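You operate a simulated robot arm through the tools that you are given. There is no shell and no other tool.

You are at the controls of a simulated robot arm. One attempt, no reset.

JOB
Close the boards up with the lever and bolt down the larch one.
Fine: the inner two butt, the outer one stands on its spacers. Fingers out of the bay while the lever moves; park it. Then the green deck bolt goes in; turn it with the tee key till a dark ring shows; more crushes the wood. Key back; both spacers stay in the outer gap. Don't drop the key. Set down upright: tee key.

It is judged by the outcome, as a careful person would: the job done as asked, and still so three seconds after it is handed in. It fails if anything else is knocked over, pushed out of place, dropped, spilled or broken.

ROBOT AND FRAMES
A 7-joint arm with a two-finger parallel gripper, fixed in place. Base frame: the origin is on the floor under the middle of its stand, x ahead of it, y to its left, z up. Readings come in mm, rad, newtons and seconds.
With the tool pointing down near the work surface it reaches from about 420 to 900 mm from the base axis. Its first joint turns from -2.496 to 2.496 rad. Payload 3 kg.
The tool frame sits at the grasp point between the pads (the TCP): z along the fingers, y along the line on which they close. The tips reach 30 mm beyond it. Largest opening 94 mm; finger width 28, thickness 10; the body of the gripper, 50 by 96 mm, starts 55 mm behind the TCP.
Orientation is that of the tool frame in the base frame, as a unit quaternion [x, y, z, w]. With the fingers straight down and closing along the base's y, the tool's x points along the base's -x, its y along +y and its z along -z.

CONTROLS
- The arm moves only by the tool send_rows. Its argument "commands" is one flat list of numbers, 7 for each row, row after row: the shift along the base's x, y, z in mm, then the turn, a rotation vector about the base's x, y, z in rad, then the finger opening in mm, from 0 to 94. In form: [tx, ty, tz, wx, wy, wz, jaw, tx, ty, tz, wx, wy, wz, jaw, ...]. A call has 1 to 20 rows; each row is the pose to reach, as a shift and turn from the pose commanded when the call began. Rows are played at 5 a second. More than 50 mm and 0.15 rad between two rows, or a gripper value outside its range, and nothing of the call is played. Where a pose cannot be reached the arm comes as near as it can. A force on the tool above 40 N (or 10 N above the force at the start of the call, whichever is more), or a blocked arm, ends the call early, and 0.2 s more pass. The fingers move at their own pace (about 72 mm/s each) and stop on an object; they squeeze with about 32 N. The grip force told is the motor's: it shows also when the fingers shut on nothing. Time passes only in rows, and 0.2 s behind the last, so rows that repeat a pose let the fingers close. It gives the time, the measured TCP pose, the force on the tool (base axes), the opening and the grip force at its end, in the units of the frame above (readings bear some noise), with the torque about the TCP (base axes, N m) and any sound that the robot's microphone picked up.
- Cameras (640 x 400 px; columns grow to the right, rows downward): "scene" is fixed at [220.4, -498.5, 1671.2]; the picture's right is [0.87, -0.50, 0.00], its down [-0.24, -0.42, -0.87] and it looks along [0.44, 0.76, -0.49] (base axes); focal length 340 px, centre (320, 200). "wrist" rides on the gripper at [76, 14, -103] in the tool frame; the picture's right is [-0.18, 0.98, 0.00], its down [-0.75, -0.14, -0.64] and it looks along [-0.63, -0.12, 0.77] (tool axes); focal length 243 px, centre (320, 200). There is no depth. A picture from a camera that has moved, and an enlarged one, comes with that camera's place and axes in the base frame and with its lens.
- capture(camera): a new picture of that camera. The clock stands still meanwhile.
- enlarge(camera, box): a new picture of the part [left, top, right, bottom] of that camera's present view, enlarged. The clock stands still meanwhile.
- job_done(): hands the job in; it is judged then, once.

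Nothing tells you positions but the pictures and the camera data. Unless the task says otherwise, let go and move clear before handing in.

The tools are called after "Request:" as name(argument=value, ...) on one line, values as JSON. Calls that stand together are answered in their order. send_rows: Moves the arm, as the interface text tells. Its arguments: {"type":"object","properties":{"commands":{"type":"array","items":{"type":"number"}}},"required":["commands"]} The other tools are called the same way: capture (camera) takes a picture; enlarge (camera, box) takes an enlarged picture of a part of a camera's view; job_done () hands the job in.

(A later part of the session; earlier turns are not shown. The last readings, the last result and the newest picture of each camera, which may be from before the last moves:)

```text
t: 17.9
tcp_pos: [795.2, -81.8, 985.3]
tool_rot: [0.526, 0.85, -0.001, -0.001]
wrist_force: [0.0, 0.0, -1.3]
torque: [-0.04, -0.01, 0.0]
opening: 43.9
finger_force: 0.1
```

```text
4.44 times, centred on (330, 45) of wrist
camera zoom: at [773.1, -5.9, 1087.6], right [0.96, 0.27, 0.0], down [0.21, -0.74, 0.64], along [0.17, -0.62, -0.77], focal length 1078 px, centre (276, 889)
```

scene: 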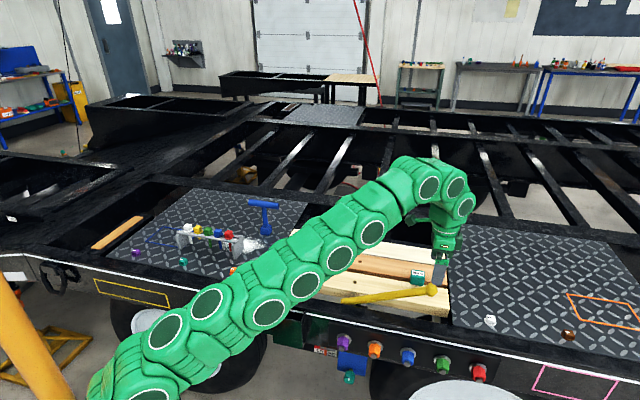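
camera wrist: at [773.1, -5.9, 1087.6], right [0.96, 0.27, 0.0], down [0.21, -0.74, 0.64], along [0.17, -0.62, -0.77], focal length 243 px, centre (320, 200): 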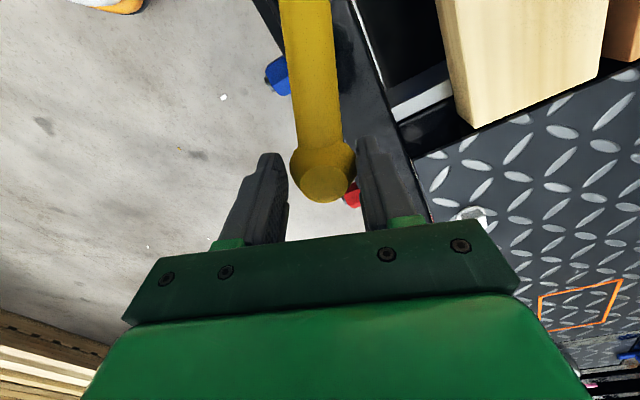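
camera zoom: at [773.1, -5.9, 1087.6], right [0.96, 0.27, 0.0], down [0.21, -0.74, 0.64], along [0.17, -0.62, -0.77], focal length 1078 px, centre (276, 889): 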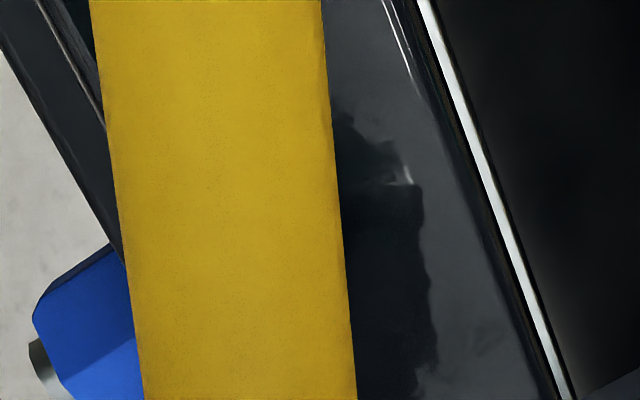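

Still free, boards not moved yet. I'll continue outward along the arc.

Request:
send_rows(commands=[-13.2, -6.3, 0, 0, 0, -0.06, 44, -27, -11.7, 0, 0, 0, -0.12, 44, -41, -16.2, 0, 0, 0, -0.18, 44, -55.4, -20, 0, 0, 0, -0.24, 44, -69.8, -22.8, 0, 0, 0, -0.3, 44, -69.8, -22.8, 0, 0, 0, -0.3, 44])

Request:
enlarge(camera="scene", box=[250, 210, 490, 360])

Request:
enlarge(camera="scene", box=[330, 285, 394, 325])

Request:
capture(camera="wrist")

```text
t: 19.3
tcp_pos: [723.8, -102.9, 984.9]
tool_rot: [0.647, 0.762, -0.001, -0.001]
wrist_force: [1.4, -0.1, 0.9]
torque: [-0.03, -0.01, 0.0]
opening: 45.1
finger_force: 1.0
```

```text
2.67 times, centred on (370, 285) of scene
camera zoom: at [220.4, -498.5, 1671.2], right [0.87, -0.5, 0.0], down [-0.24, -0.42, -0.87], along [0.44, 0.76, -0.49], focal length 907 px, centre (187, -27)
```

zoom: 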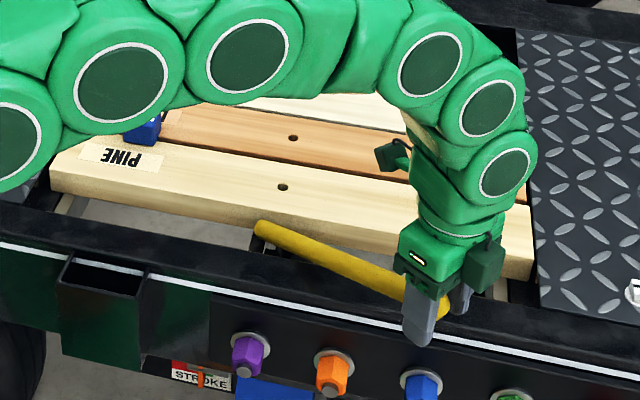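

```text
10.00 times, centred on (362, 305) of scene
camera zoom: at [220.4, -498.5, 1671.2], right [0.87, -0.5, 0.0], down [-0.24, -0.42, -0.87], along [0.44, 0.76, -0.49], focal length 3401 px, centre (-100, -850)
```

zoom: 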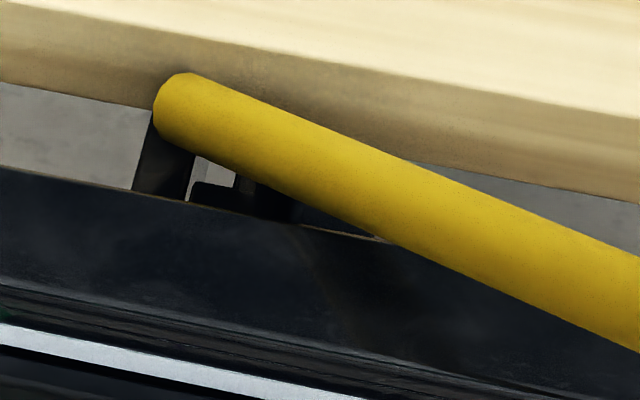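

```text
taken
camera wrist: at [725.6, -24.8, 1088.4], right [1.0, -0.02, 0.0], down [-0.02, -0.77, 0.64], along [-0.02, -0.64, -0.77], focal length 243 px, centre (320, 200)
```

wrist: 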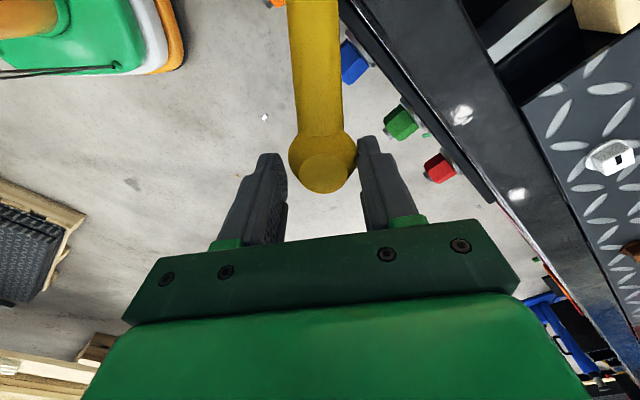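

The pine board has started moving inward (~10 mm so far), so this is the closing direction. I'll continue in smaller bites and check after each.

Request:
send_rows(commands=[-7.3, -1, 0, 0, 0, -0.03, 44, -14.6, -2.1, 0, 0, 0, -0.06, 44, -22, -2.7, 0, 0, 0, -0.09, 44, -29.4, -3.2, 0, 0, 0, -0.12, 44, -29.4, -3.2, 0, 0, 0, -0.12, 44])

Request:
enlarge(camera="scene", box=[250, 210, 490, 360])

Request:
enlarge(camera="scene", box=[340, 235, 380, 285])

```text
t: 20.5
tcp_pos: [695.1, -106.6, 985.0]
tool_rot: [0.692, 0.722, -0.001, 0.0]
wrist_force: [1.0, -0.2, 0.5]
torque: [0.0, -0.02, -0.03]
opening: 44.7
finger_force: 0.7
```

```text
2.67 times, centred on (370, 285) of scene
camera zoom: at [220.4, -498.5, 1671.2], right [0.87, -0.5, 0.0], down [-0.24, -0.42, -0.87], along [0.44, 0.76, -0.49], focal length 907 px, centre (187, -27)
```

zoom: 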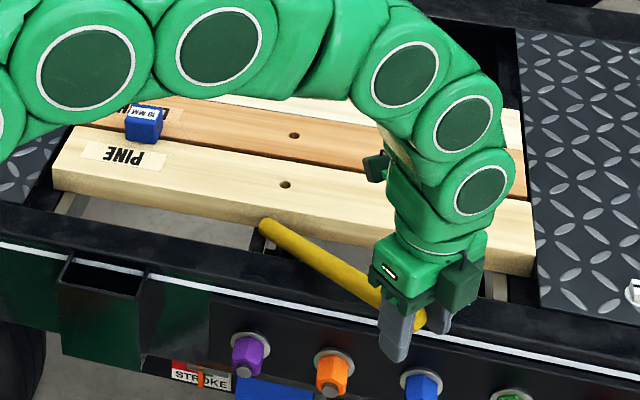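

```text
8.00 times, centred on (360, 260) of scene
camera zoom: at [220.4, -498.5, 1671.2], right [0.87, -0.5, 0.0], down [-0.24, -0.42, -0.87], along [0.44, 0.76, -0.49], focal length 2721 px, centre (0, -280)
```

zoom: 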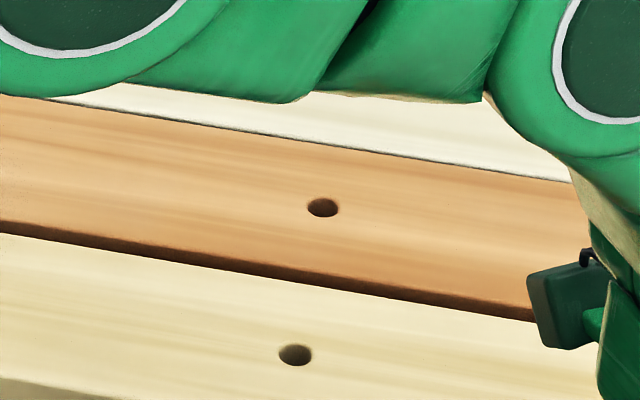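

Request:
enlarge(camera="scene", box=[350, 240, 382, 260])

Request:
enlarge(camera="scene", box=[280, 235, 320, 285])

```text
16.00 times, centred on (366, 250) of scene
camera zoom: at [220.4, -498.5, 1671.2], right [0.87, -0.5, 0.0], down [-0.24, -0.42, -0.87], along [0.44, 0.76, -0.49], focal length 5442 px, centre (-416, -600)
```

zoom: 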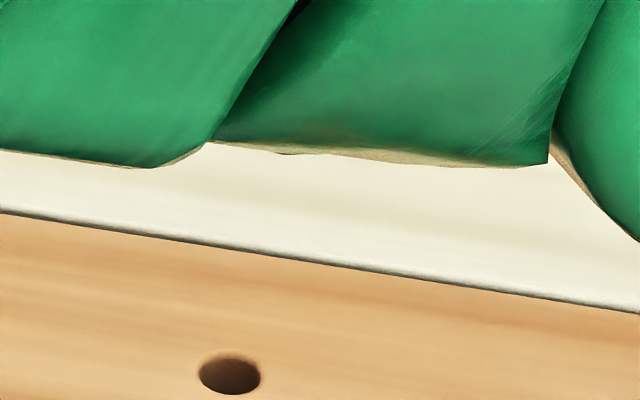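

```text
8.00 times, centred on (300, 260) of scene
camera zoom: at [220.4, -498.5, 1671.2], right [0.87, -0.5, 0.0], down [-0.24, -0.42, -0.87], along [0.44, 0.76, -0.49], focal length 2721 px, centre (480, -280)
```

zoom: 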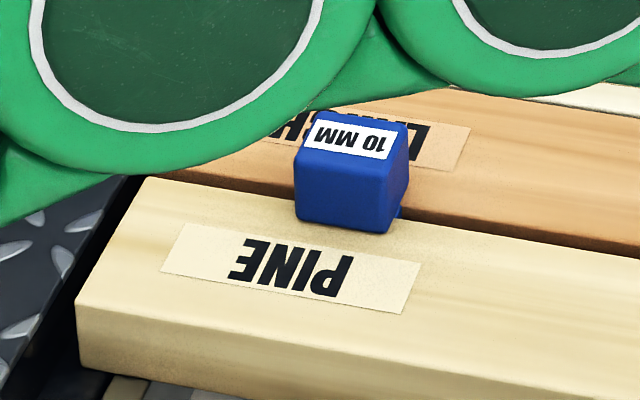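

The inner gap looks nearly closed while the force is still ~1 N. I'll advance in very small steps until the force begins to rise.

Request:
send_rows(commands=[-3.7, -0.1, 0, 0, 0, -0.015, 44, -7.4, -0.2, 0, 0, 0, -0.03, 44, -7.4, -0.2, 0, 0, 0, -0.03, 44])

Request:
send_rows(commands=[-3.7, 0, 0, 0, 0, -0.015, 44, -7.3, 0, 0, 0, 0, -0.03, 44, -7.3, 0, 0, 0, 0, -0.03, 44])

Request:
enlarge(camera="scene", box=[350, 240, 382, 260])

Request:
enlarge(camera="scene", box=[250, 210, 490, 360])

```text
t: 21.3
tcp_pos: [687.3, -108.4, 985.0]
tool_rot: [0.703, 0.711, -0.001, 0.0]
wrist_force: [1.8, -0.5, 1.6]
torque: [0.02, -0.07, -0.04]
opening: 45.3
finger_force: 0.7
```

```text
t: 22.1
tcp_pos: [680.1, -107.9, 985.8]
tool_rot: [0.713, 0.701, 0.0, -0.001]
wrist_force: [2.7, 0.1, 0.6]
torque: [0.01, -0.08, -0.02]
opening: 45.5
finger_force: 1.5
```

```text
16.00 times, centred on (366, 250) of scene
camera zoom: at [220.4, -498.5, 1671.2], right [0.87, -0.5, 0.0], down [-0.24, -0.42, -0.87], along [0.44, 0.76, -0.49], focal length 5442 px, centre (-416, -600)
```

zoom: 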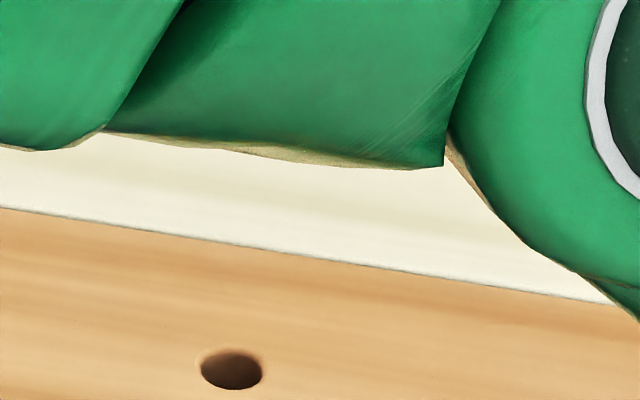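

```text
2.67 times, centred on (370, 285) of scene
camera zoom: at [220.4, -498.5, 1671.2], right [0.87, -0.5, 0.0], down [-0.24, -0.42, -0.87], along [0.44, 0.76, -0.49], focal length 907 px, centre (187, -27)
```

zoom: 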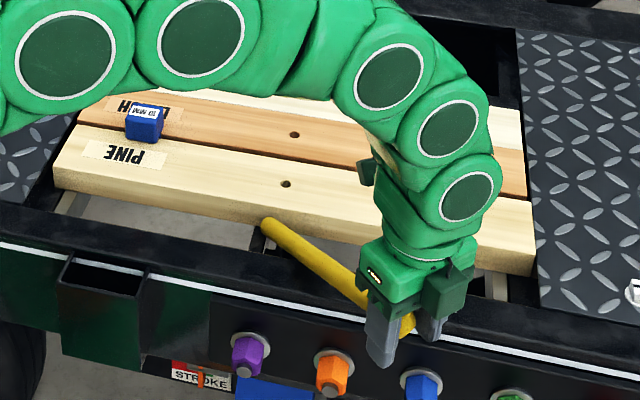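

The inner joint line is thinning, nearly closed. I'll advance a little further in small steps.

Request:
send_rows(commands=[-2.5, 0.1, 0, 0, 0, -0.01, 44, -5, 0.2, 0, 0, 0, -0.02, 44, -7.4, 0.3, 0, 0, 0, -0.03, 44, -7.4, 0.3, 0, 0, 0, -0.03, 44])

Request:
enlarge(camera="scene", box=[350, 240, 382, 260])

```text
t: 23.1
tcp_pos: [672.8, -106.1, 985.5]
tool_rot: [0.724, 0.69, -0.001, -0.001]
wrist_force: [2.3, -0.8, -0.5]
torque: [0.02, 0.01, -0.04]
opening: 45.0
finger_force: 0.8
```

```text
16.00 times, centred on (366, 250) of scene
camera zoom: at [220.4, -498.5, 1671.2], right [0.87, -0.5, 0.0], down [-0.24, -0.42, -0.87], along [0.44, 0.76, -0.49], focal length 5442 px, centre (-416, -600)
```

zoom: 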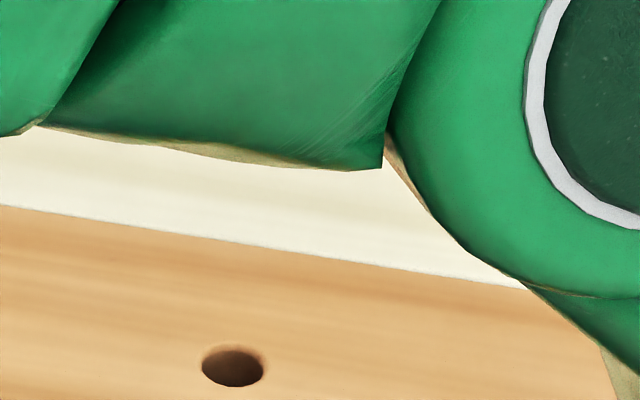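

Request:
send_rows(commands=[-2.5, 0.1, 0, 0, 0, -0.01, 44, -5, 0.2, 0, 0, 0, -0.02, 44, -7.4, 0.4, 0, 0, 0, -0.03, 44, -7.4, 0.4, 0, 0, 0, -0.03, 44])

Request:
enlarge(camera="scene", box=[350, 240, 382, 260])

Request:
enlarge(camera="scene", box=[250, 210, 490, 360])

```text
t: 24.1
tcp_pos: [664.7, -105.9, 983.8]
tool_rot: [0.734, 0.68, -0.001, -0.001]
wrist_force: [2.4, -0.9, 0.1]
torque: [-0.02, -0.03, -0.06]
opening: 45.5
finger_force: 1.8
```

```text
16.00 times, centred on (366, 250) of scene
camera zoom: at [220.4, -498.5, 1671.2], right [0.87, -0.5, 0.0], down [-0.24, -0.42, -0.87], along [0.44, 0.76, -0.49], focal length 5442 px, centre (-416, -600)
```

zoom: 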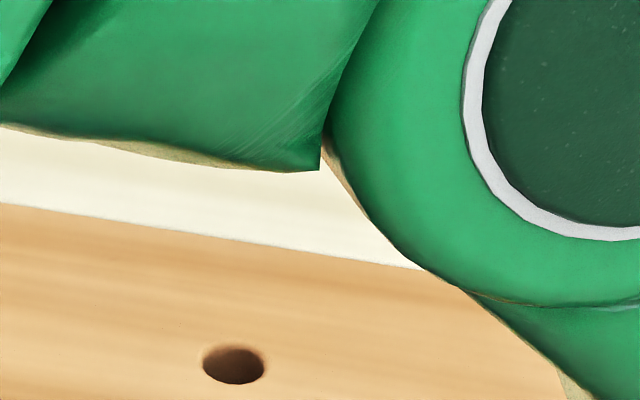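

```text
2.67 times, centred on (370, 285) of scene
camera zoom: at [220.4, -498.5, 1671.2], right [0.87, -0.5, 0.0], down [-0.24, -0.42, -0.87], along [0.44, 0.76, -0.49], focal length 907 px, centre (187, -27)
```

zoom: 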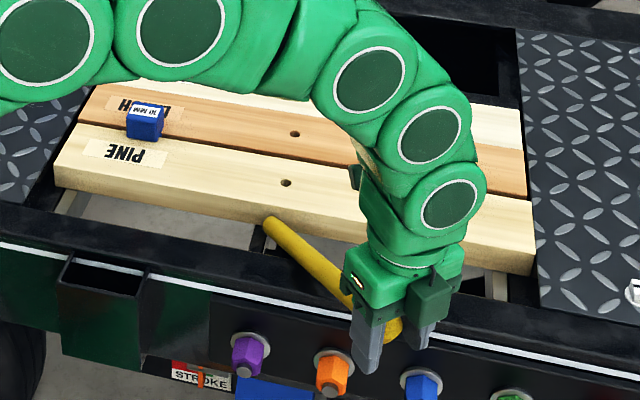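

Request:
enlarge(camera="scene", box=[420, 240, 460, 265])

Request:
enlarge(camera="scene", box=[420, 260, 460, 300])

Request:
enlarge(camera="scene", box=[270, 235, 310, 260])

```text
16.00 times, centred on (440, 252) of scene
camera zoom: at [220.4, -498.5, 1671.2], right [0.87, -0.5, 0.0], down [-0.24, -0.42, -0.87], along [0.44, 0.76, -0.49], focal length 5442 px, centre (-1600, -640)
```

zoom: 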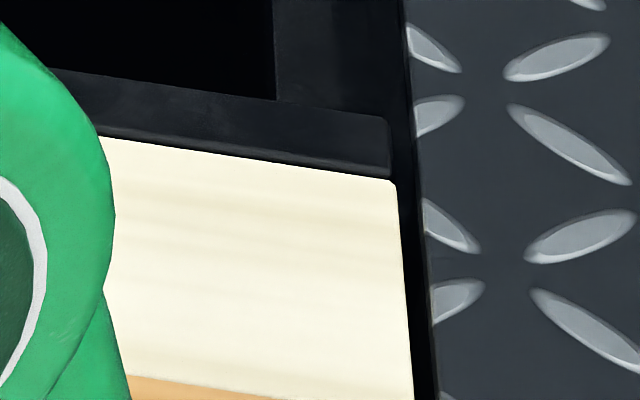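

```text
10.00 times, centred on (440, 280) of scene
camera zoom: at [220.4, -498.5, 1671.2], right [0.87, -0.5, 0.0], down [-0.24, -0.42, -0.87], along [0.44, 0.76, -0.49], focal length 3401 px, centre (-880, -600)
```

zoom: 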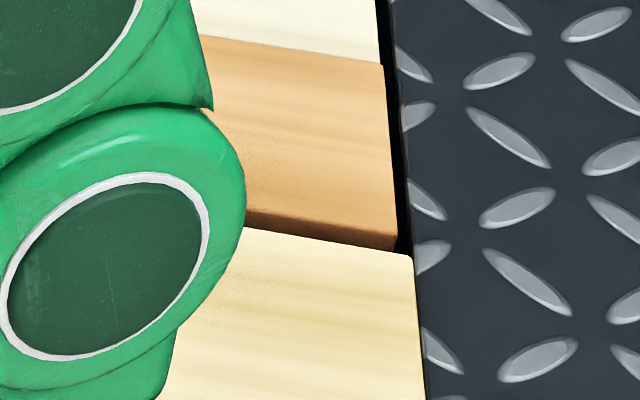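

```text
16.00 times, centred on (290, 248) of scene
camera zoom: at [220.4, -498.5, 1671.2], right [0.87, -0.5, 0.0], down [-0.24, -0.42, -0.87], along [0.44, 0.76, -0.49], focal length 5442 px, centre (800, -560)
```

zoom: 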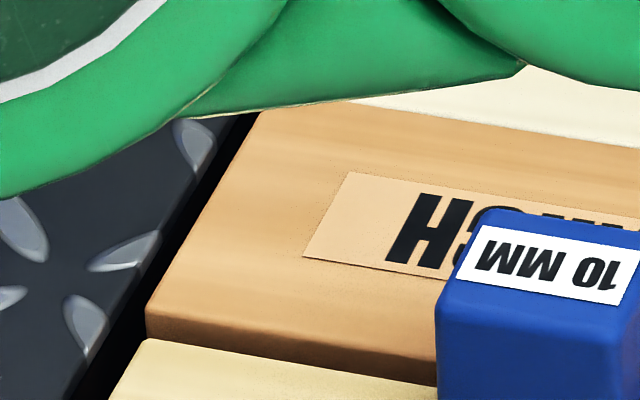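

Spruce sits against the back stop and larch is almost or fully against it. I'll take one more small step and compare the larch hole position.

Request:
send_rows(commands=[-2.5, 0.3, 0, 0, 0, -0.01, 44, -5, 0.6, 0, 0, 0, -0.02, 44, -7.4, 0.9, 0, 0, 0, -0.03, 44, -7.4, 0.9, 0, 0, 0, -0.03, 44])

Request:
enlarge(camera="scene", box=[350, 240, 382, 260])

Request:
enlarge(camera="scene", box=[420, 240, 460, 265])

```text
t: 25.1
tcp_pos: [656.5, -104.6, 983.9]
tool_rot: [0.744, 0.668, 0.0, -0.001]
wrist_force: [2.9, -0.7, 0.0]
torque: [0.01, -0.07, -0.08]
opening: 45.9
finger_force: 1.8
```

```text
16.00 times, centred on (366, 250) of scene
camera zoom: at [220.4, -498.5, 1671.2], right [0.87, -0.5, 0.0], down [-0.24, -0.42, -0.87], along [0.44, 0.76, -0.49], focal length 5442 px, centre (-416, -600)
```

zoom: 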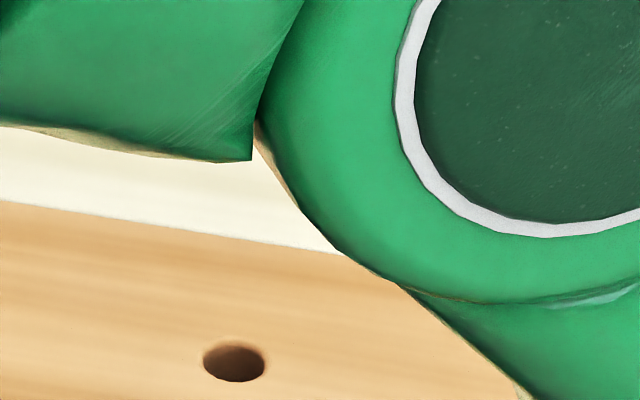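

```text
16.00 times, centred on (440, 252) of scene
camera zoom: at [220.4, -498.5, 1671.2], right [0.87, -0.5, 0.0], down [-0.24, -0.42, -0.87], along [0.44, 0.76, -0.49], focal length 5442 px, centre (-1600, -640)
```

zoom: 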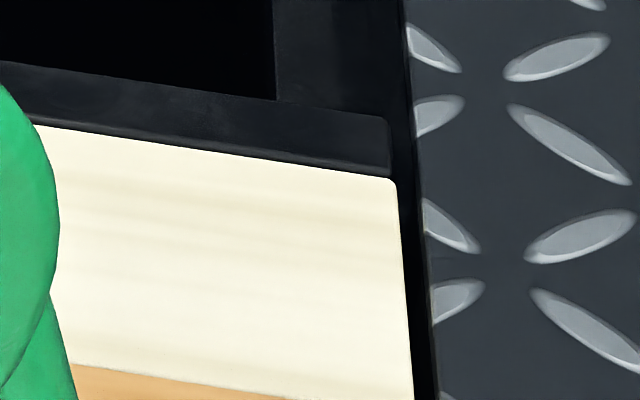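

Request:
enlarge(camera="scene", box=[424, 260, 448, 275])

Request:
enlarge(camera="scene", box=[346, 246, 362, 256])

```text
16.00 times, centred on (436, 268) of scene
camera zoom: at [220.4, -498.5, 1671.2], right [0.87, -0.5, 0.0], down [-0.24, -0.42, -0.87], along [0.44, 0.76, -0.49], focal length 5442 px, centre (-1536, -880)
```

zoom: 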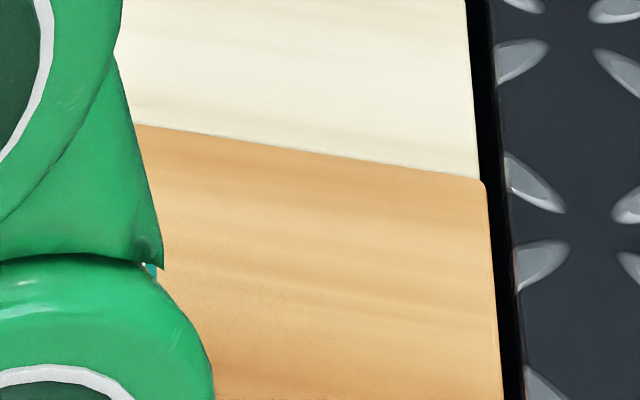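

```text
16.00 times, centred on (354, 251) of scene
camera zoom: at [220.4, -498.5, 1671.2], right [0.87, -0.5, 0.0], down [-0.24, -0.42, -0.87], along [0.44, 0.76, -0.49], focal length 5442 px, centre (-224, -616)
```

zoom: 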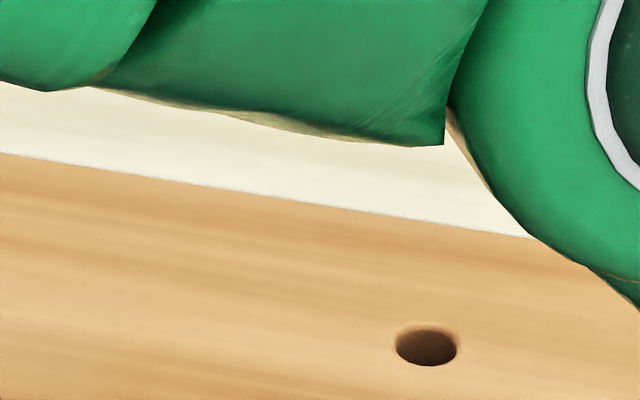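

Request:
send_rows(commands=[-2.5, 0.2, 0, 0, 0, -0.01, 44, -5, 0.4, 0, 0, 0, -0.02, 44, -7.3, 0.7, 0, 0, 0, -0.03, 44, -7.3, 0.7, 0, 0, 0, -0.03, 44])

Request:
enlarge(camera="scene", box=[346, 246, 362, 256])

Request:
enlarge(camera="scene", box=[424, 260, 448, 275])

```text
t: 26.1
tcp_pos: [650.5, -104.4, 985.8]
tool_rot: [0.755, 0.656, -0.001, -0.001]
wrist_force: [3.0, -1.8, 1.1]
torque: [0.01, -0.04, -0.06]
opening: 46.0
finger_force: 1.9
```

```text
16.00 times, centred on (354, 251) of scene
camera zoom: at [220.4, -498.5, 1671.2], right [0.87, -0.5, 0.0], down [-0.24, -0.42, -0.87], along [0.44, 0.76, -0.49], focal length 5442 px, centre (-224, -616)
```

zoom: 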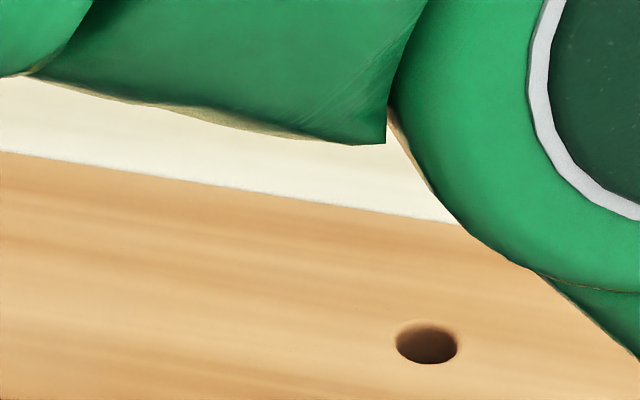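

```text
16.00 times, centred on (436, 268) of scene
camera zoom: at [220.4, -498.5, 1671.2], right [0.87, -0.5, 0.0], down [-0.24, -0.42, -0.87], along [0.44, 0.76, -0.49], focal length 5442 px, centre (-1536, -880)
```

zoom: 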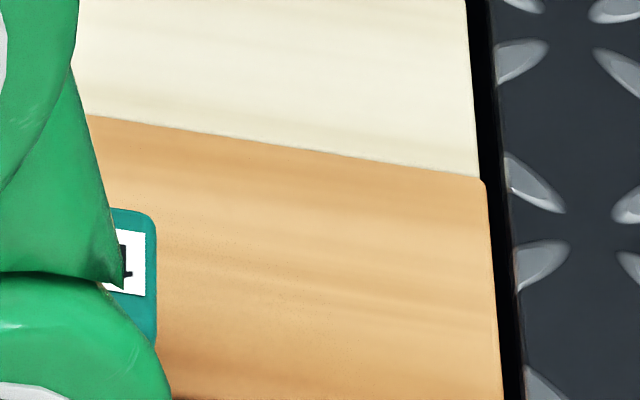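

Request:
send_rows(commands=[-2.5, 0.3, 0, 0, 0, -0.01, 44, -5, 0.6, 0, 0, 0, -0.02, 44, -7.2, 1, 0, 0, 0, -0.03, 44, -7.2, 1, 0, 0, 0, -0.03, 44])

Request:
enlarge(camera="scene", box=[346, 246, 362, 256])

Request:
enlarge(camera="scene", box=[424, 260, 448, 275])

Request:
enlarge(camera="scene", box=[270, 235, 310, 260])

```text
t: 27.1
tcp_pos: [644.0, -103.4, 986.2]
tool_rot: [0.764, 0.645, 0.0, -0.002]
wrist_force: [3.4, -0.8, 0.3]
torque: [-0.01, -0.06, -0.04]
opening: 45.4
finger_force: 1.9
```

```text
16.00 times, centred on (354, 251) of scene
camera zoom: at [220.4, -498.5, 1671.2], right [0.87, -0.5, 0.0], down [-0.24, -0.42, -0.87], along [0.44, 0.76, -0.49], focal length 5442 px, centre (-224, -616)
```

zoom: 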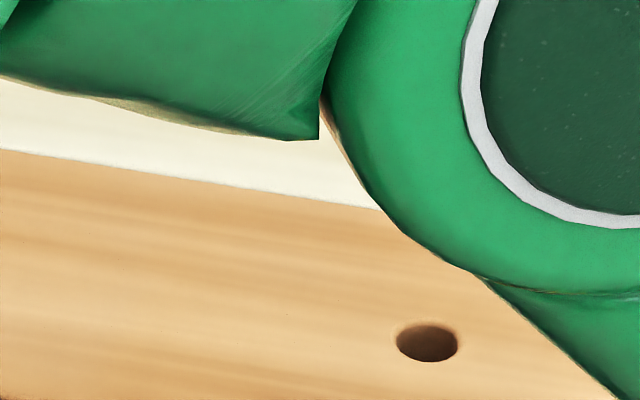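

```text
16.00 times, centred on (436, 268) of scene
camera zoom: at [220.4, -498.5, 1671.2], right [0.87, -0.5, 0.0], down [-0.24, -0.42, -0.87], along [0.44, 0.76, -0.49], focal length 5442 px, centre (-1536, -880)
```

zoom: 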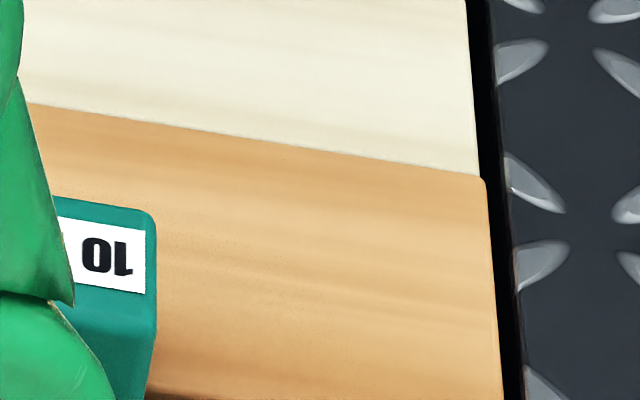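

```text
16.00 times, centred on (290, 248) of scene
camera zoom: at [220.4, -498.5, 1671.2], right [0.87, -0.5, 0.0], down [-0.24, -0.42, -0.87], along [0.44, 0.76, -0.49], focal length 5442 px, centre (800, -560)
```

zoom: 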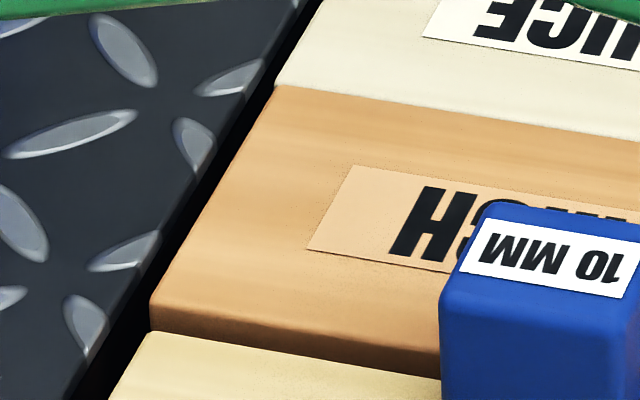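

Request:
enlarge(camera="scene", box=[420, 240, 460, 265])

Request:
enlarge(camera="scene", box=[280, 230, 320, 255])

```text
16.00 times, centred on (440, 252) of scene
camera zoom: at [220.4, -498.5, 1671.2], right [0.87, -0.5, 0.0], down [-0.24, -0.42, -0.87], along [0.44, 0.76, -0.49], focal length 5442 px, centre (-1600, -640)
```

zoom: 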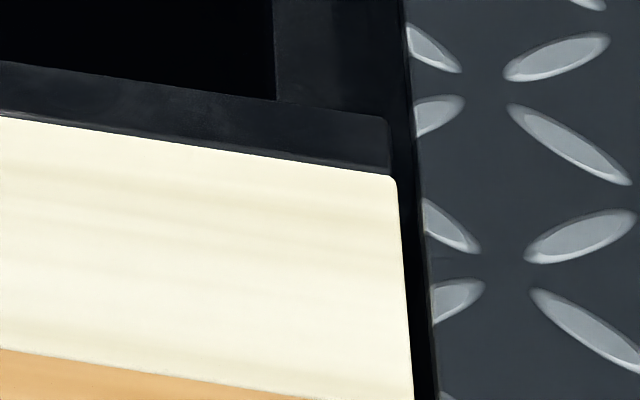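

```text
16.00 times, centred on (300, 242) of scene
camera zoom: at [220.4, -498.5, 1671.2], right [0.87, -0.5, 0.0], down [-0.24, -0.42, -0.87], along [0.44, 0.76, -0.49], focal length 5442 px, centre (640, -480)
```

zoom: 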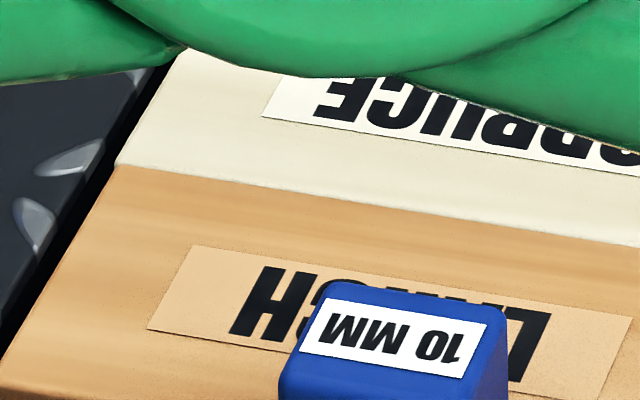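

Spruce is now creeping along with larch (so the inner two butt) toward the back beam. I'll zoom into the spruce/back-beam edge to see whether a gap remains there.

Request:
enlarge(camera="scene", box=[430, 244, 446, 254])

Request:
enlarge(camera="scene", box=[380, 225, 460, 275])

Request:
capture(camera="wrist")

```text
16.00 times, centred on (438, 249) of scene
camera zoom: at [220.4, -498.5, 1671.2], right [0.87, -0.5, 0.0], down [-0.24, -0.42, -0.87], along [0.44, 0.76, -0.49], focal length 5442 px, centre (-1568, -584)
```

zoom: 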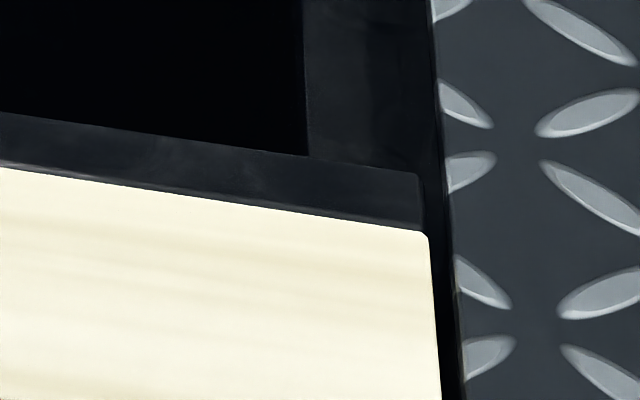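

```text
8.00 times, centred on (420, 250) of scene
camera zoom: at [220.4, -498.5, 1671.2], right [0.87, -0.5, 0.0], down [-0.24, -0.42, -0.87], along [0.44, 0.76, -0.49], focal length 2721 px, centre (-480, -200)
```

zoom: 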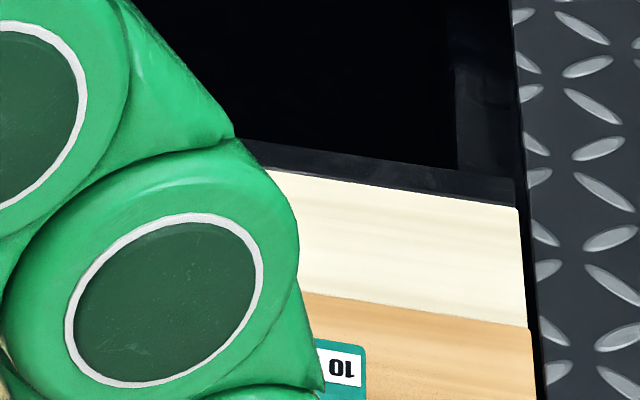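

```text
taken
camera wrist: at [669.5, -30.3, 1088.1], right [0.94, -0.35, 0.0], down [-0.26, -0.72, 0.64], along [-0.22, -0.6, -0.77], focal length 243 px, centre (320, 200)
```

wrist: 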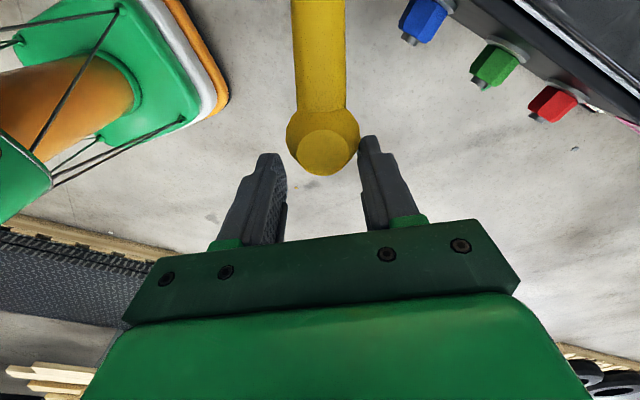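

The knob has drifted toward the pivot side of my fork: a circle fit gives pivot ≈(u409,v590), radius ≈220, lever now at ≈60°. I'll recentre the fork on the knob and continue gently, watching force.

Request:
send_rows(commands=[1.5, 7, 0, 0, 0, -0.03, 44, 3, 14, 0, 0, 0, -0.06, 44, 4.4, 20.2, 0, 0, 0, -0.09, 44, 4.4, 20.2, 0, 0, 0, -0.09, 44, 0.2, 21.4, 0, 0, 0, -0.11, 44, -4.1, 22.7, 0, 0, 0, -0.13, 44, -4.1, 22.7, 0, 0, 0, -0.13, 44])

Request:
enlarge(camera="scene", box=[430, 244, 446, 254])

Request:
capture(camera="wrist")

Request:
enlarge(camera="scene", box=[250, 210, 490, 360])

```text
t: 28.7
tcp_pos: [639.3, -82.8, 984.8]
tool_rot: [0.804, 0.594, 0.0, -0.001]
wrist_force: [2.0, 0.2, -1.0]
torque: [-0.03, 0.0, -0.03]
opening: 45.3
finger_force: 1.0
```

```text
16.00 times, centred on (438, 249) of scene
camera zoom: at [220.4, -498.5, 1671.2], right [0.87, -0.5, 0.0], down [-0.24, -0.42, -0.87], along [0.44, 0.76, -0.49], focal length 5442 px, centre (-1568, -584)
```

zoom: 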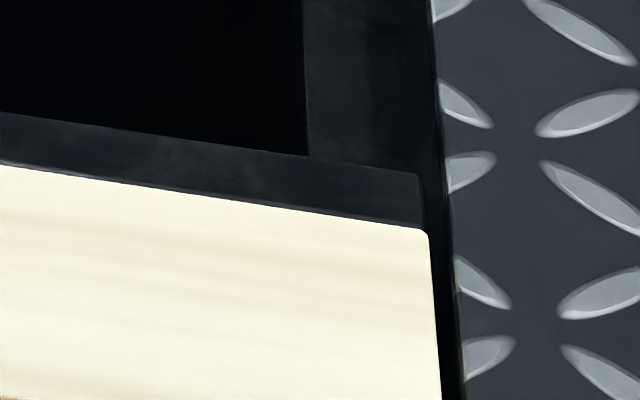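

```text
taken
camera wrist: at [674.7, -12.6, 1087.6], right [0.89, -0.46, 0.0], down [-0.35, -0.68, 0.64], along [-0.3, -0.57, -0.77], focal length 243 px, centre (320, 200)
```

wrist: 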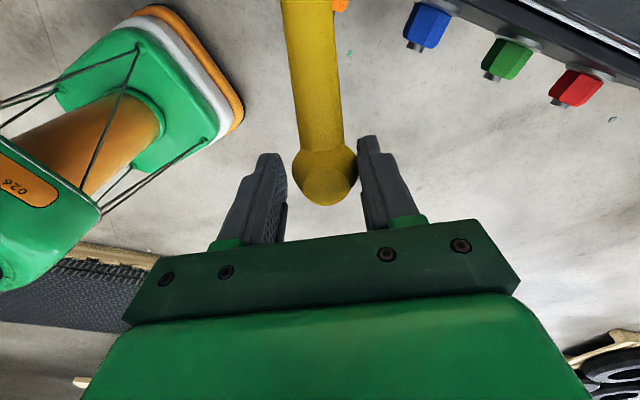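

```text
2.67 times, centred on (370, 285) of scene
camera zoom: at [220.4, -498.5, 1671.2], right [0.87, -0.5, 0.0], down [-0.24, -0.42, -0.87], along [0.44, 0.76, -0.49], focal length 907 px, centre (187, -27)
```

zoom: 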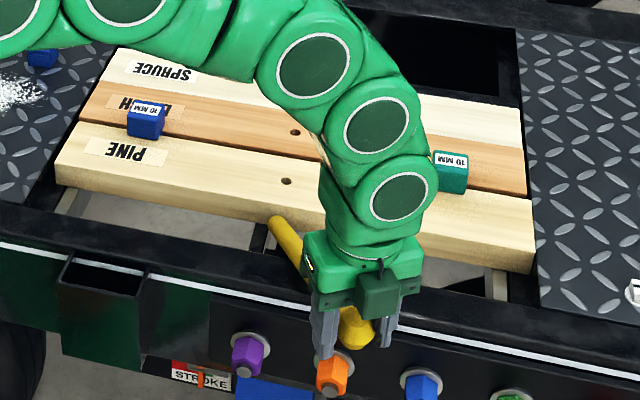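

Request:
send_rows(commands=[-4.1, 1.4, 0, 0, 0, -0.02, 44, -8.2, 2.9, 0, 0, 0, -0.04, 44, -12.4, 4.5, 0, 0, 0, -0.06, 44, -16.6, 6.2, 0, 0, 0, -0.08, 44, -16.6, 6.2, 0, 0, 0, -0.08, 44])

Request:
enlarge(camera="scene", box=[430, 244, 446, 254])

Request:
enlarge(camera="scene", box=[250, 210, 490, 360])

```text
t: 29.9
tcp_pos: [622.5, -75.7, 983.8]
tool_rot: [0.827, 0.562, 0.0, -0.001]
wrist_force: [3.0, -0.5, 0.8]
torque: [0.01, -0.06, -0.01]
opening: 46.0
finger_force: 1.8
```

```text
16.00 times, centred on (438, 249) of scene
camera zoom: at [220.4, -498.5, 1671.2], right [0.87, -0.5, 0.0], down [-0.24, -0.42, -0.87], along [0.44, 0.76, -0.49], focal length 5442 px, centre (-1568, -584)
```

zoom: 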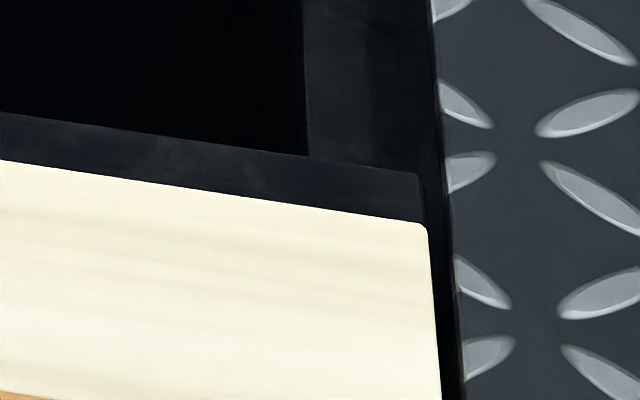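

```text
2.67 times, centred on (370, 285) of scene
camera zoom: at [220.4, -498.5, 1671.2], right [0.87, -0.5, 0.0], down [-0.24, -0.42, -0.87], along [0.44, 0.76, -0.49], focal length 907 px, centre (187, -27)
```

zoom: 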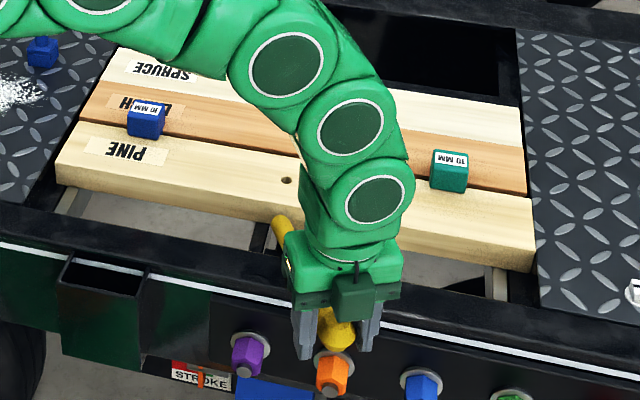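

Request:
send_rows(commands=[-4, 1.7, 0, 0, 0, -0.02, 44, -7.9, 3.5, 0, 0, 0, -0.04, 44, -11.9, 5.4, 0, 0, 0, -0.06, 44, -15.8, 7.3, 0, 0, 0, -0.08, 44, -15.8, 7.3, 0, 0, 0, -0.08, 44])

Request:
enlarge(camera="scene", box=[430, 244, 446, 254])

Request:
enlarge(camera="scene", box=[250, 210, 490, 360])

```text
t: 31.1
tcp_pos: [606.4, -68.2, 986.1]
tool_rot: [0.849, 0.528, 0.0, 0.0]
wrist_force: [24.2, -4.0, 0.0]
torque: [-0.04, -0.27, 0.15]
opening: 57.0
finger_force: 12.1
```

```text
16.00 times, centred on (438, 249) of scene
camera zoom: at [220.4, -498.5, 1671.2], right [0.87, -0.5, 0.0], down [-0.24, -0.42, -0.87], along [0.44, 0.76, -0.49], focal length 5442 px, centre (-1568, -584)
```

zoom: 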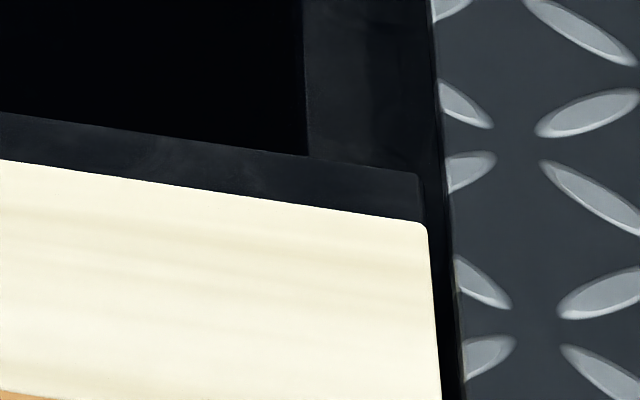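

```text
2.67 times, centred on (370, 285) of scene
camera zoom: at [220.4, -498.5, 1671.2], right [0.87, -0.5, 0.0], down [-0.24, -0.42, -0.87], along [0.44, 0.76, -0.49], focal length 907 px, centre (187, -27)
```

zoom: 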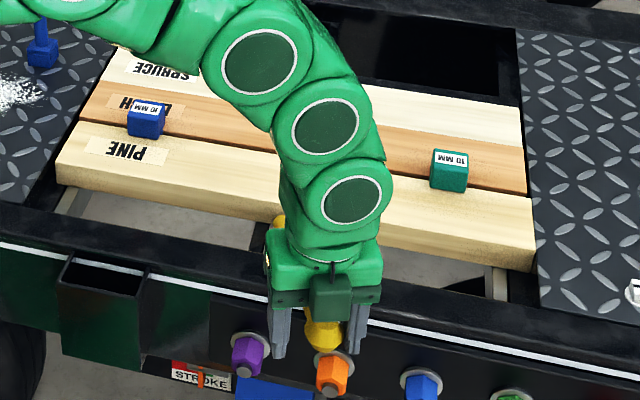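

Force rose sharply to 24 N and the spruce edge stopped moving, so the boards are fully closed against the back. I'll now follow the arc back to park the lever, checking the boards stay closed.

Request:
send_rows(commands=[11.5, -5.4, 0, 0, 0, 0.04, 44, 23.3, -10.3, 0, 0, 0, 0.08, 44, 40.1, -15.8, 0, 0, 0, 0.163, 44, 57.2, -19.9, 0, 0, 0, 0.243, 44, 74.6, -22.7, 0, 0, 0, 0.323, 44, 92.2, -24, 0, 0, 0, 0.403, 44, 92.2, -24, 0, 0, 0, 0.403, 44])

Request:
enlarge(camera="scene", box=[250, 210, 490, 360])

Request:
capture(camera="wrist")

```text
t: 32.7
tcp_pos: [698.3, -92.0, 985.2]
tool_rot: [0.726, 0.687, -0.001, -0.002]
wrist_force: [-0.3, -0.8, -0.4]
torque: [0.06, 0.01, -0.03]
opening: 43.7
finger_force: 0.0
```

```text
2.67 times, centred on (370, 285) of scene
camera zoom: at [220.4, -498.5, 1671.2], right [0.87, -0.5, 0.0], down [-0.24, -0.42, -0.87], along [0.44, 0.76, -0.49], focal length 907 px, centre (187, -27)
```

zoom: 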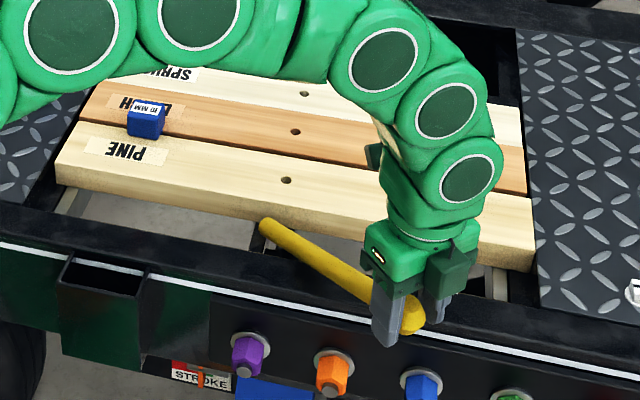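

```text
taken
camera wrist: at [716.3, -16.9, 1087.5], right [0.97, -0.24, 0.0], down [-0.18, -0.74, 0.64], along [-0.15, -0.62, -0.77], focal length 243 px, centre (320, 200)
```

wrist: 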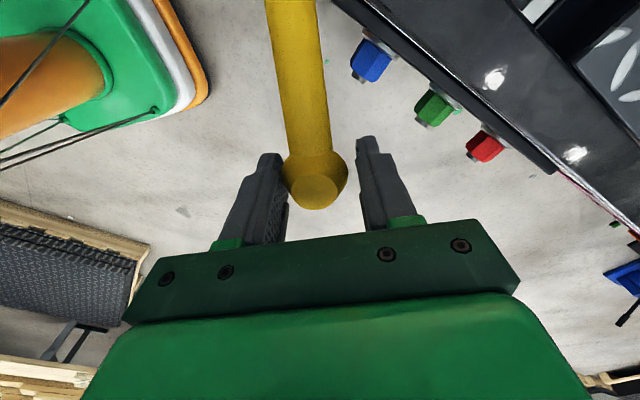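

Boards stay closed while the lever returns. Continuing back along the arc toward the parked position.

Request:
send_rows(commands=[17.5, 0, 0, 0, 0, 0.08, 44, 35, 1.5, 0, 0, 0, 0.16, 44, 52.4, 4.4, 0, 0, 0, 0.24, 44, 69.5, 8.7, 0, 0, 0, 0.32, 44, 86.2, 14.2, 0, 0, 0, 0.4, 44, 102.3, 21.1, 0, 0, 0, 0.48, 44, 117.9, 29.3, 0, 0, 0, 0.56, 44, 132.8, 38.7, 0, 0, 0, 0.64, 44, 139.9, 44, 0, 0, 0, 0.68, 44, 139.9, 44, 0, 0, 0, 0.68, 44])

Request:
enlarge(camera="scene", box=[250, 210, 490, 360])

Request:
capture(camera="wrist")

```text
t: 34.9
tcp_pos: [838.3, -49.0, 985.3]
tool_rot: [0.455, 0.891, -0.001, 0.0]
wrist_force: [0.4, 0.1, -0.4]
torque: [-0.02, 0.02, -0.02]
opening: 44.0
finger_force: 0.0
```

```text
2.67 times, centred on (370, 285) of scene
camera zoom: at [220.4, -498.5, 1671.2], right [0.87, -0.5, 0.0], down [-0.24, -0.42, -0.87], along [0.44, 0.76, -0.49], focal length 907 px, centre (187, -27)
```

zoom: 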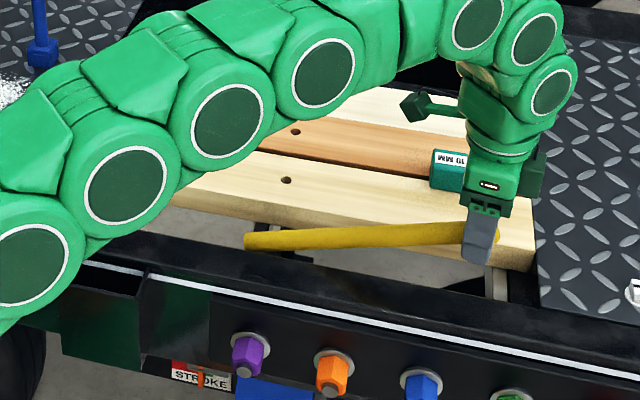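

```text
taken
camera wrist: at [804.6, 22.7, 1088.6], right [0.9, 0.43, 0.0], down [0.33, -0.69, 0.64], along [0.27, -0.58, -0.77], focal length 243 px, centre (320, 200)
```

wrist: 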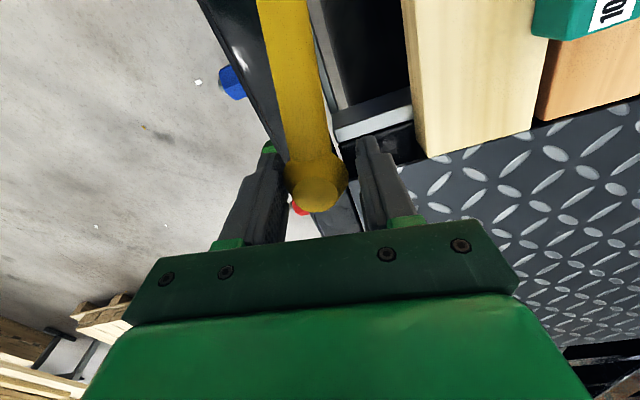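

Request:
send_rows(commands=[7, 5.3, 0, 0, 0, 0.04, 44, 13.7, 11, 0, 0, 0, 0.08, 44, 16.9, 14, 0, 0, 0, 0.1, 44, 19.3, 16.3, 0, 0, 0, 0.115, 44, 19.3, 16.3, 0, 0, 0, 0.115, 44])

Request:
enlarge(camera="scene", box=[330, 270, 450, 345])

```text
t: 36.1
tcp_pos: [858.5, -32.9, 986.1]
tool_rot: [0.404, 0.915, -0.001, 0.0]
wrist_force: [-0.1, 1.0, -0.1]
torque: [-0.02, -0.02, 0.0]
opening: 44.2
finger_force: 0.3
```

```text
5.33 times, centred on (390, 308) of scene
camera zoom: at [220.4, -498.5, 1671.2], right [0.87, -0.5, 0.0], down [-0.24, -0.42, -0.87], along [0.44, 0.76, -0.49], focal length 1814 px, centre (-53, -373)
```

zoom: 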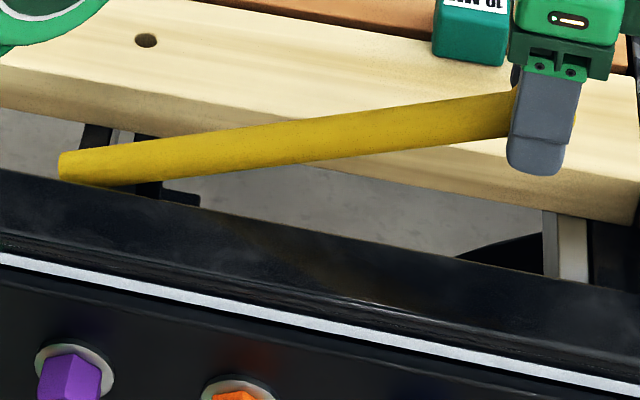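

Lever is essentially back at its original position. I'll nudge 2 mm more toward its stop, then open the fingers and rise clear.

Request:
send_rows(commands=[1, 1, 0, 0, 0, 0, 44, 2, 2, 0, 0, 0, 0, 44, 2, 2, 0, 0, 0, 0, 44])

Request:
send_rows(commands=[-1, -1, 0, 0, 0, 0, 44, -1, -1, 0, 0, 0, 0, 80, -1, -1, 0, 0, 0, 0, 80])

Request:
send_rows(commands=[0, 0, 40, 0, 0, 0, 80, 0, 0, 80, 0, 0, 0, 80, 0, 0, 120, 0, 0, 0, 80])

Request:
capture(camera="wrist")

Request:
enlarge(camera="scene", box=[330, 270, 450, 345])

```text
t: 36.9
tcp_pos: [860.0, -29.5, 985.6]
tool_rot: [0.403, 0.915, -0.001, 0.0]
wrist_force: [0.5, 0.1, -0.1]
torque: [0.0, 0.01, -0.02]
opening: 44.0
finger_force: 0.1
```

```text
t: 37.7
tcp_pos: [859.0, -30.7, 984.6]
tool_rot: [0.403, 0.915, -0.001, 0.0]
wrist_force: [0.2, -0.2, -0.5]
torque: [0.01, -0.03, -0.01]
opening: 79.8
finger_force: 0.0
```

```text
t: 38.5
tcp_pos: [853.6, -30.5, 1081.7]
tool_rot: [0.404, 0.915, 0.0, 0.0]
wrist_force: [-0.3, 0.3, 0.5]
torque: [0.02, -0.02, 0.04]
opening: 80.0
finger_force: 0.1
out of reach, approached as far as the arm can: row 3
```

```text
taken
camera wrist: at [812.4, 36.5, 1184.0], right [0.85, 0.53, 0.0], down [0.4, -0.65, 0.64], along [0.34, -0.55, -0.77], focal length 243 px, centre (320, 200)
```

wrist: 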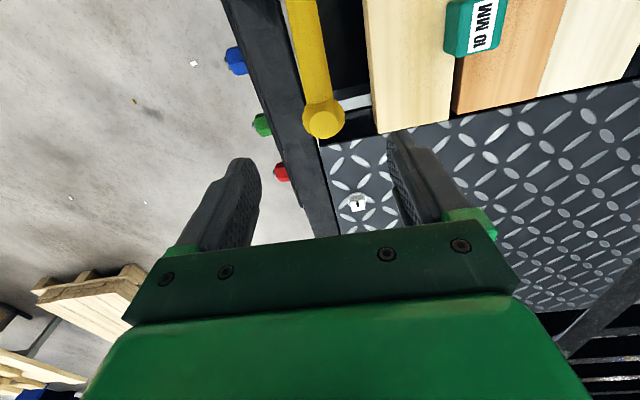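

```text
5.33 times, centred on (390, 308) of scene
camera zoom: at [220.4, -498.5, 1671.2], right [0.87, -0.5, 0.0], down [-0.24, -0.42, -0.87], along [0.44, 0.76, -0.49], focal length 1814 px, centre (-53, -373)
```

zoom: 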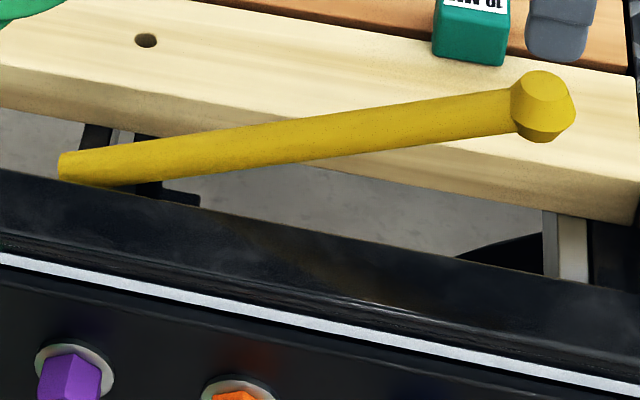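

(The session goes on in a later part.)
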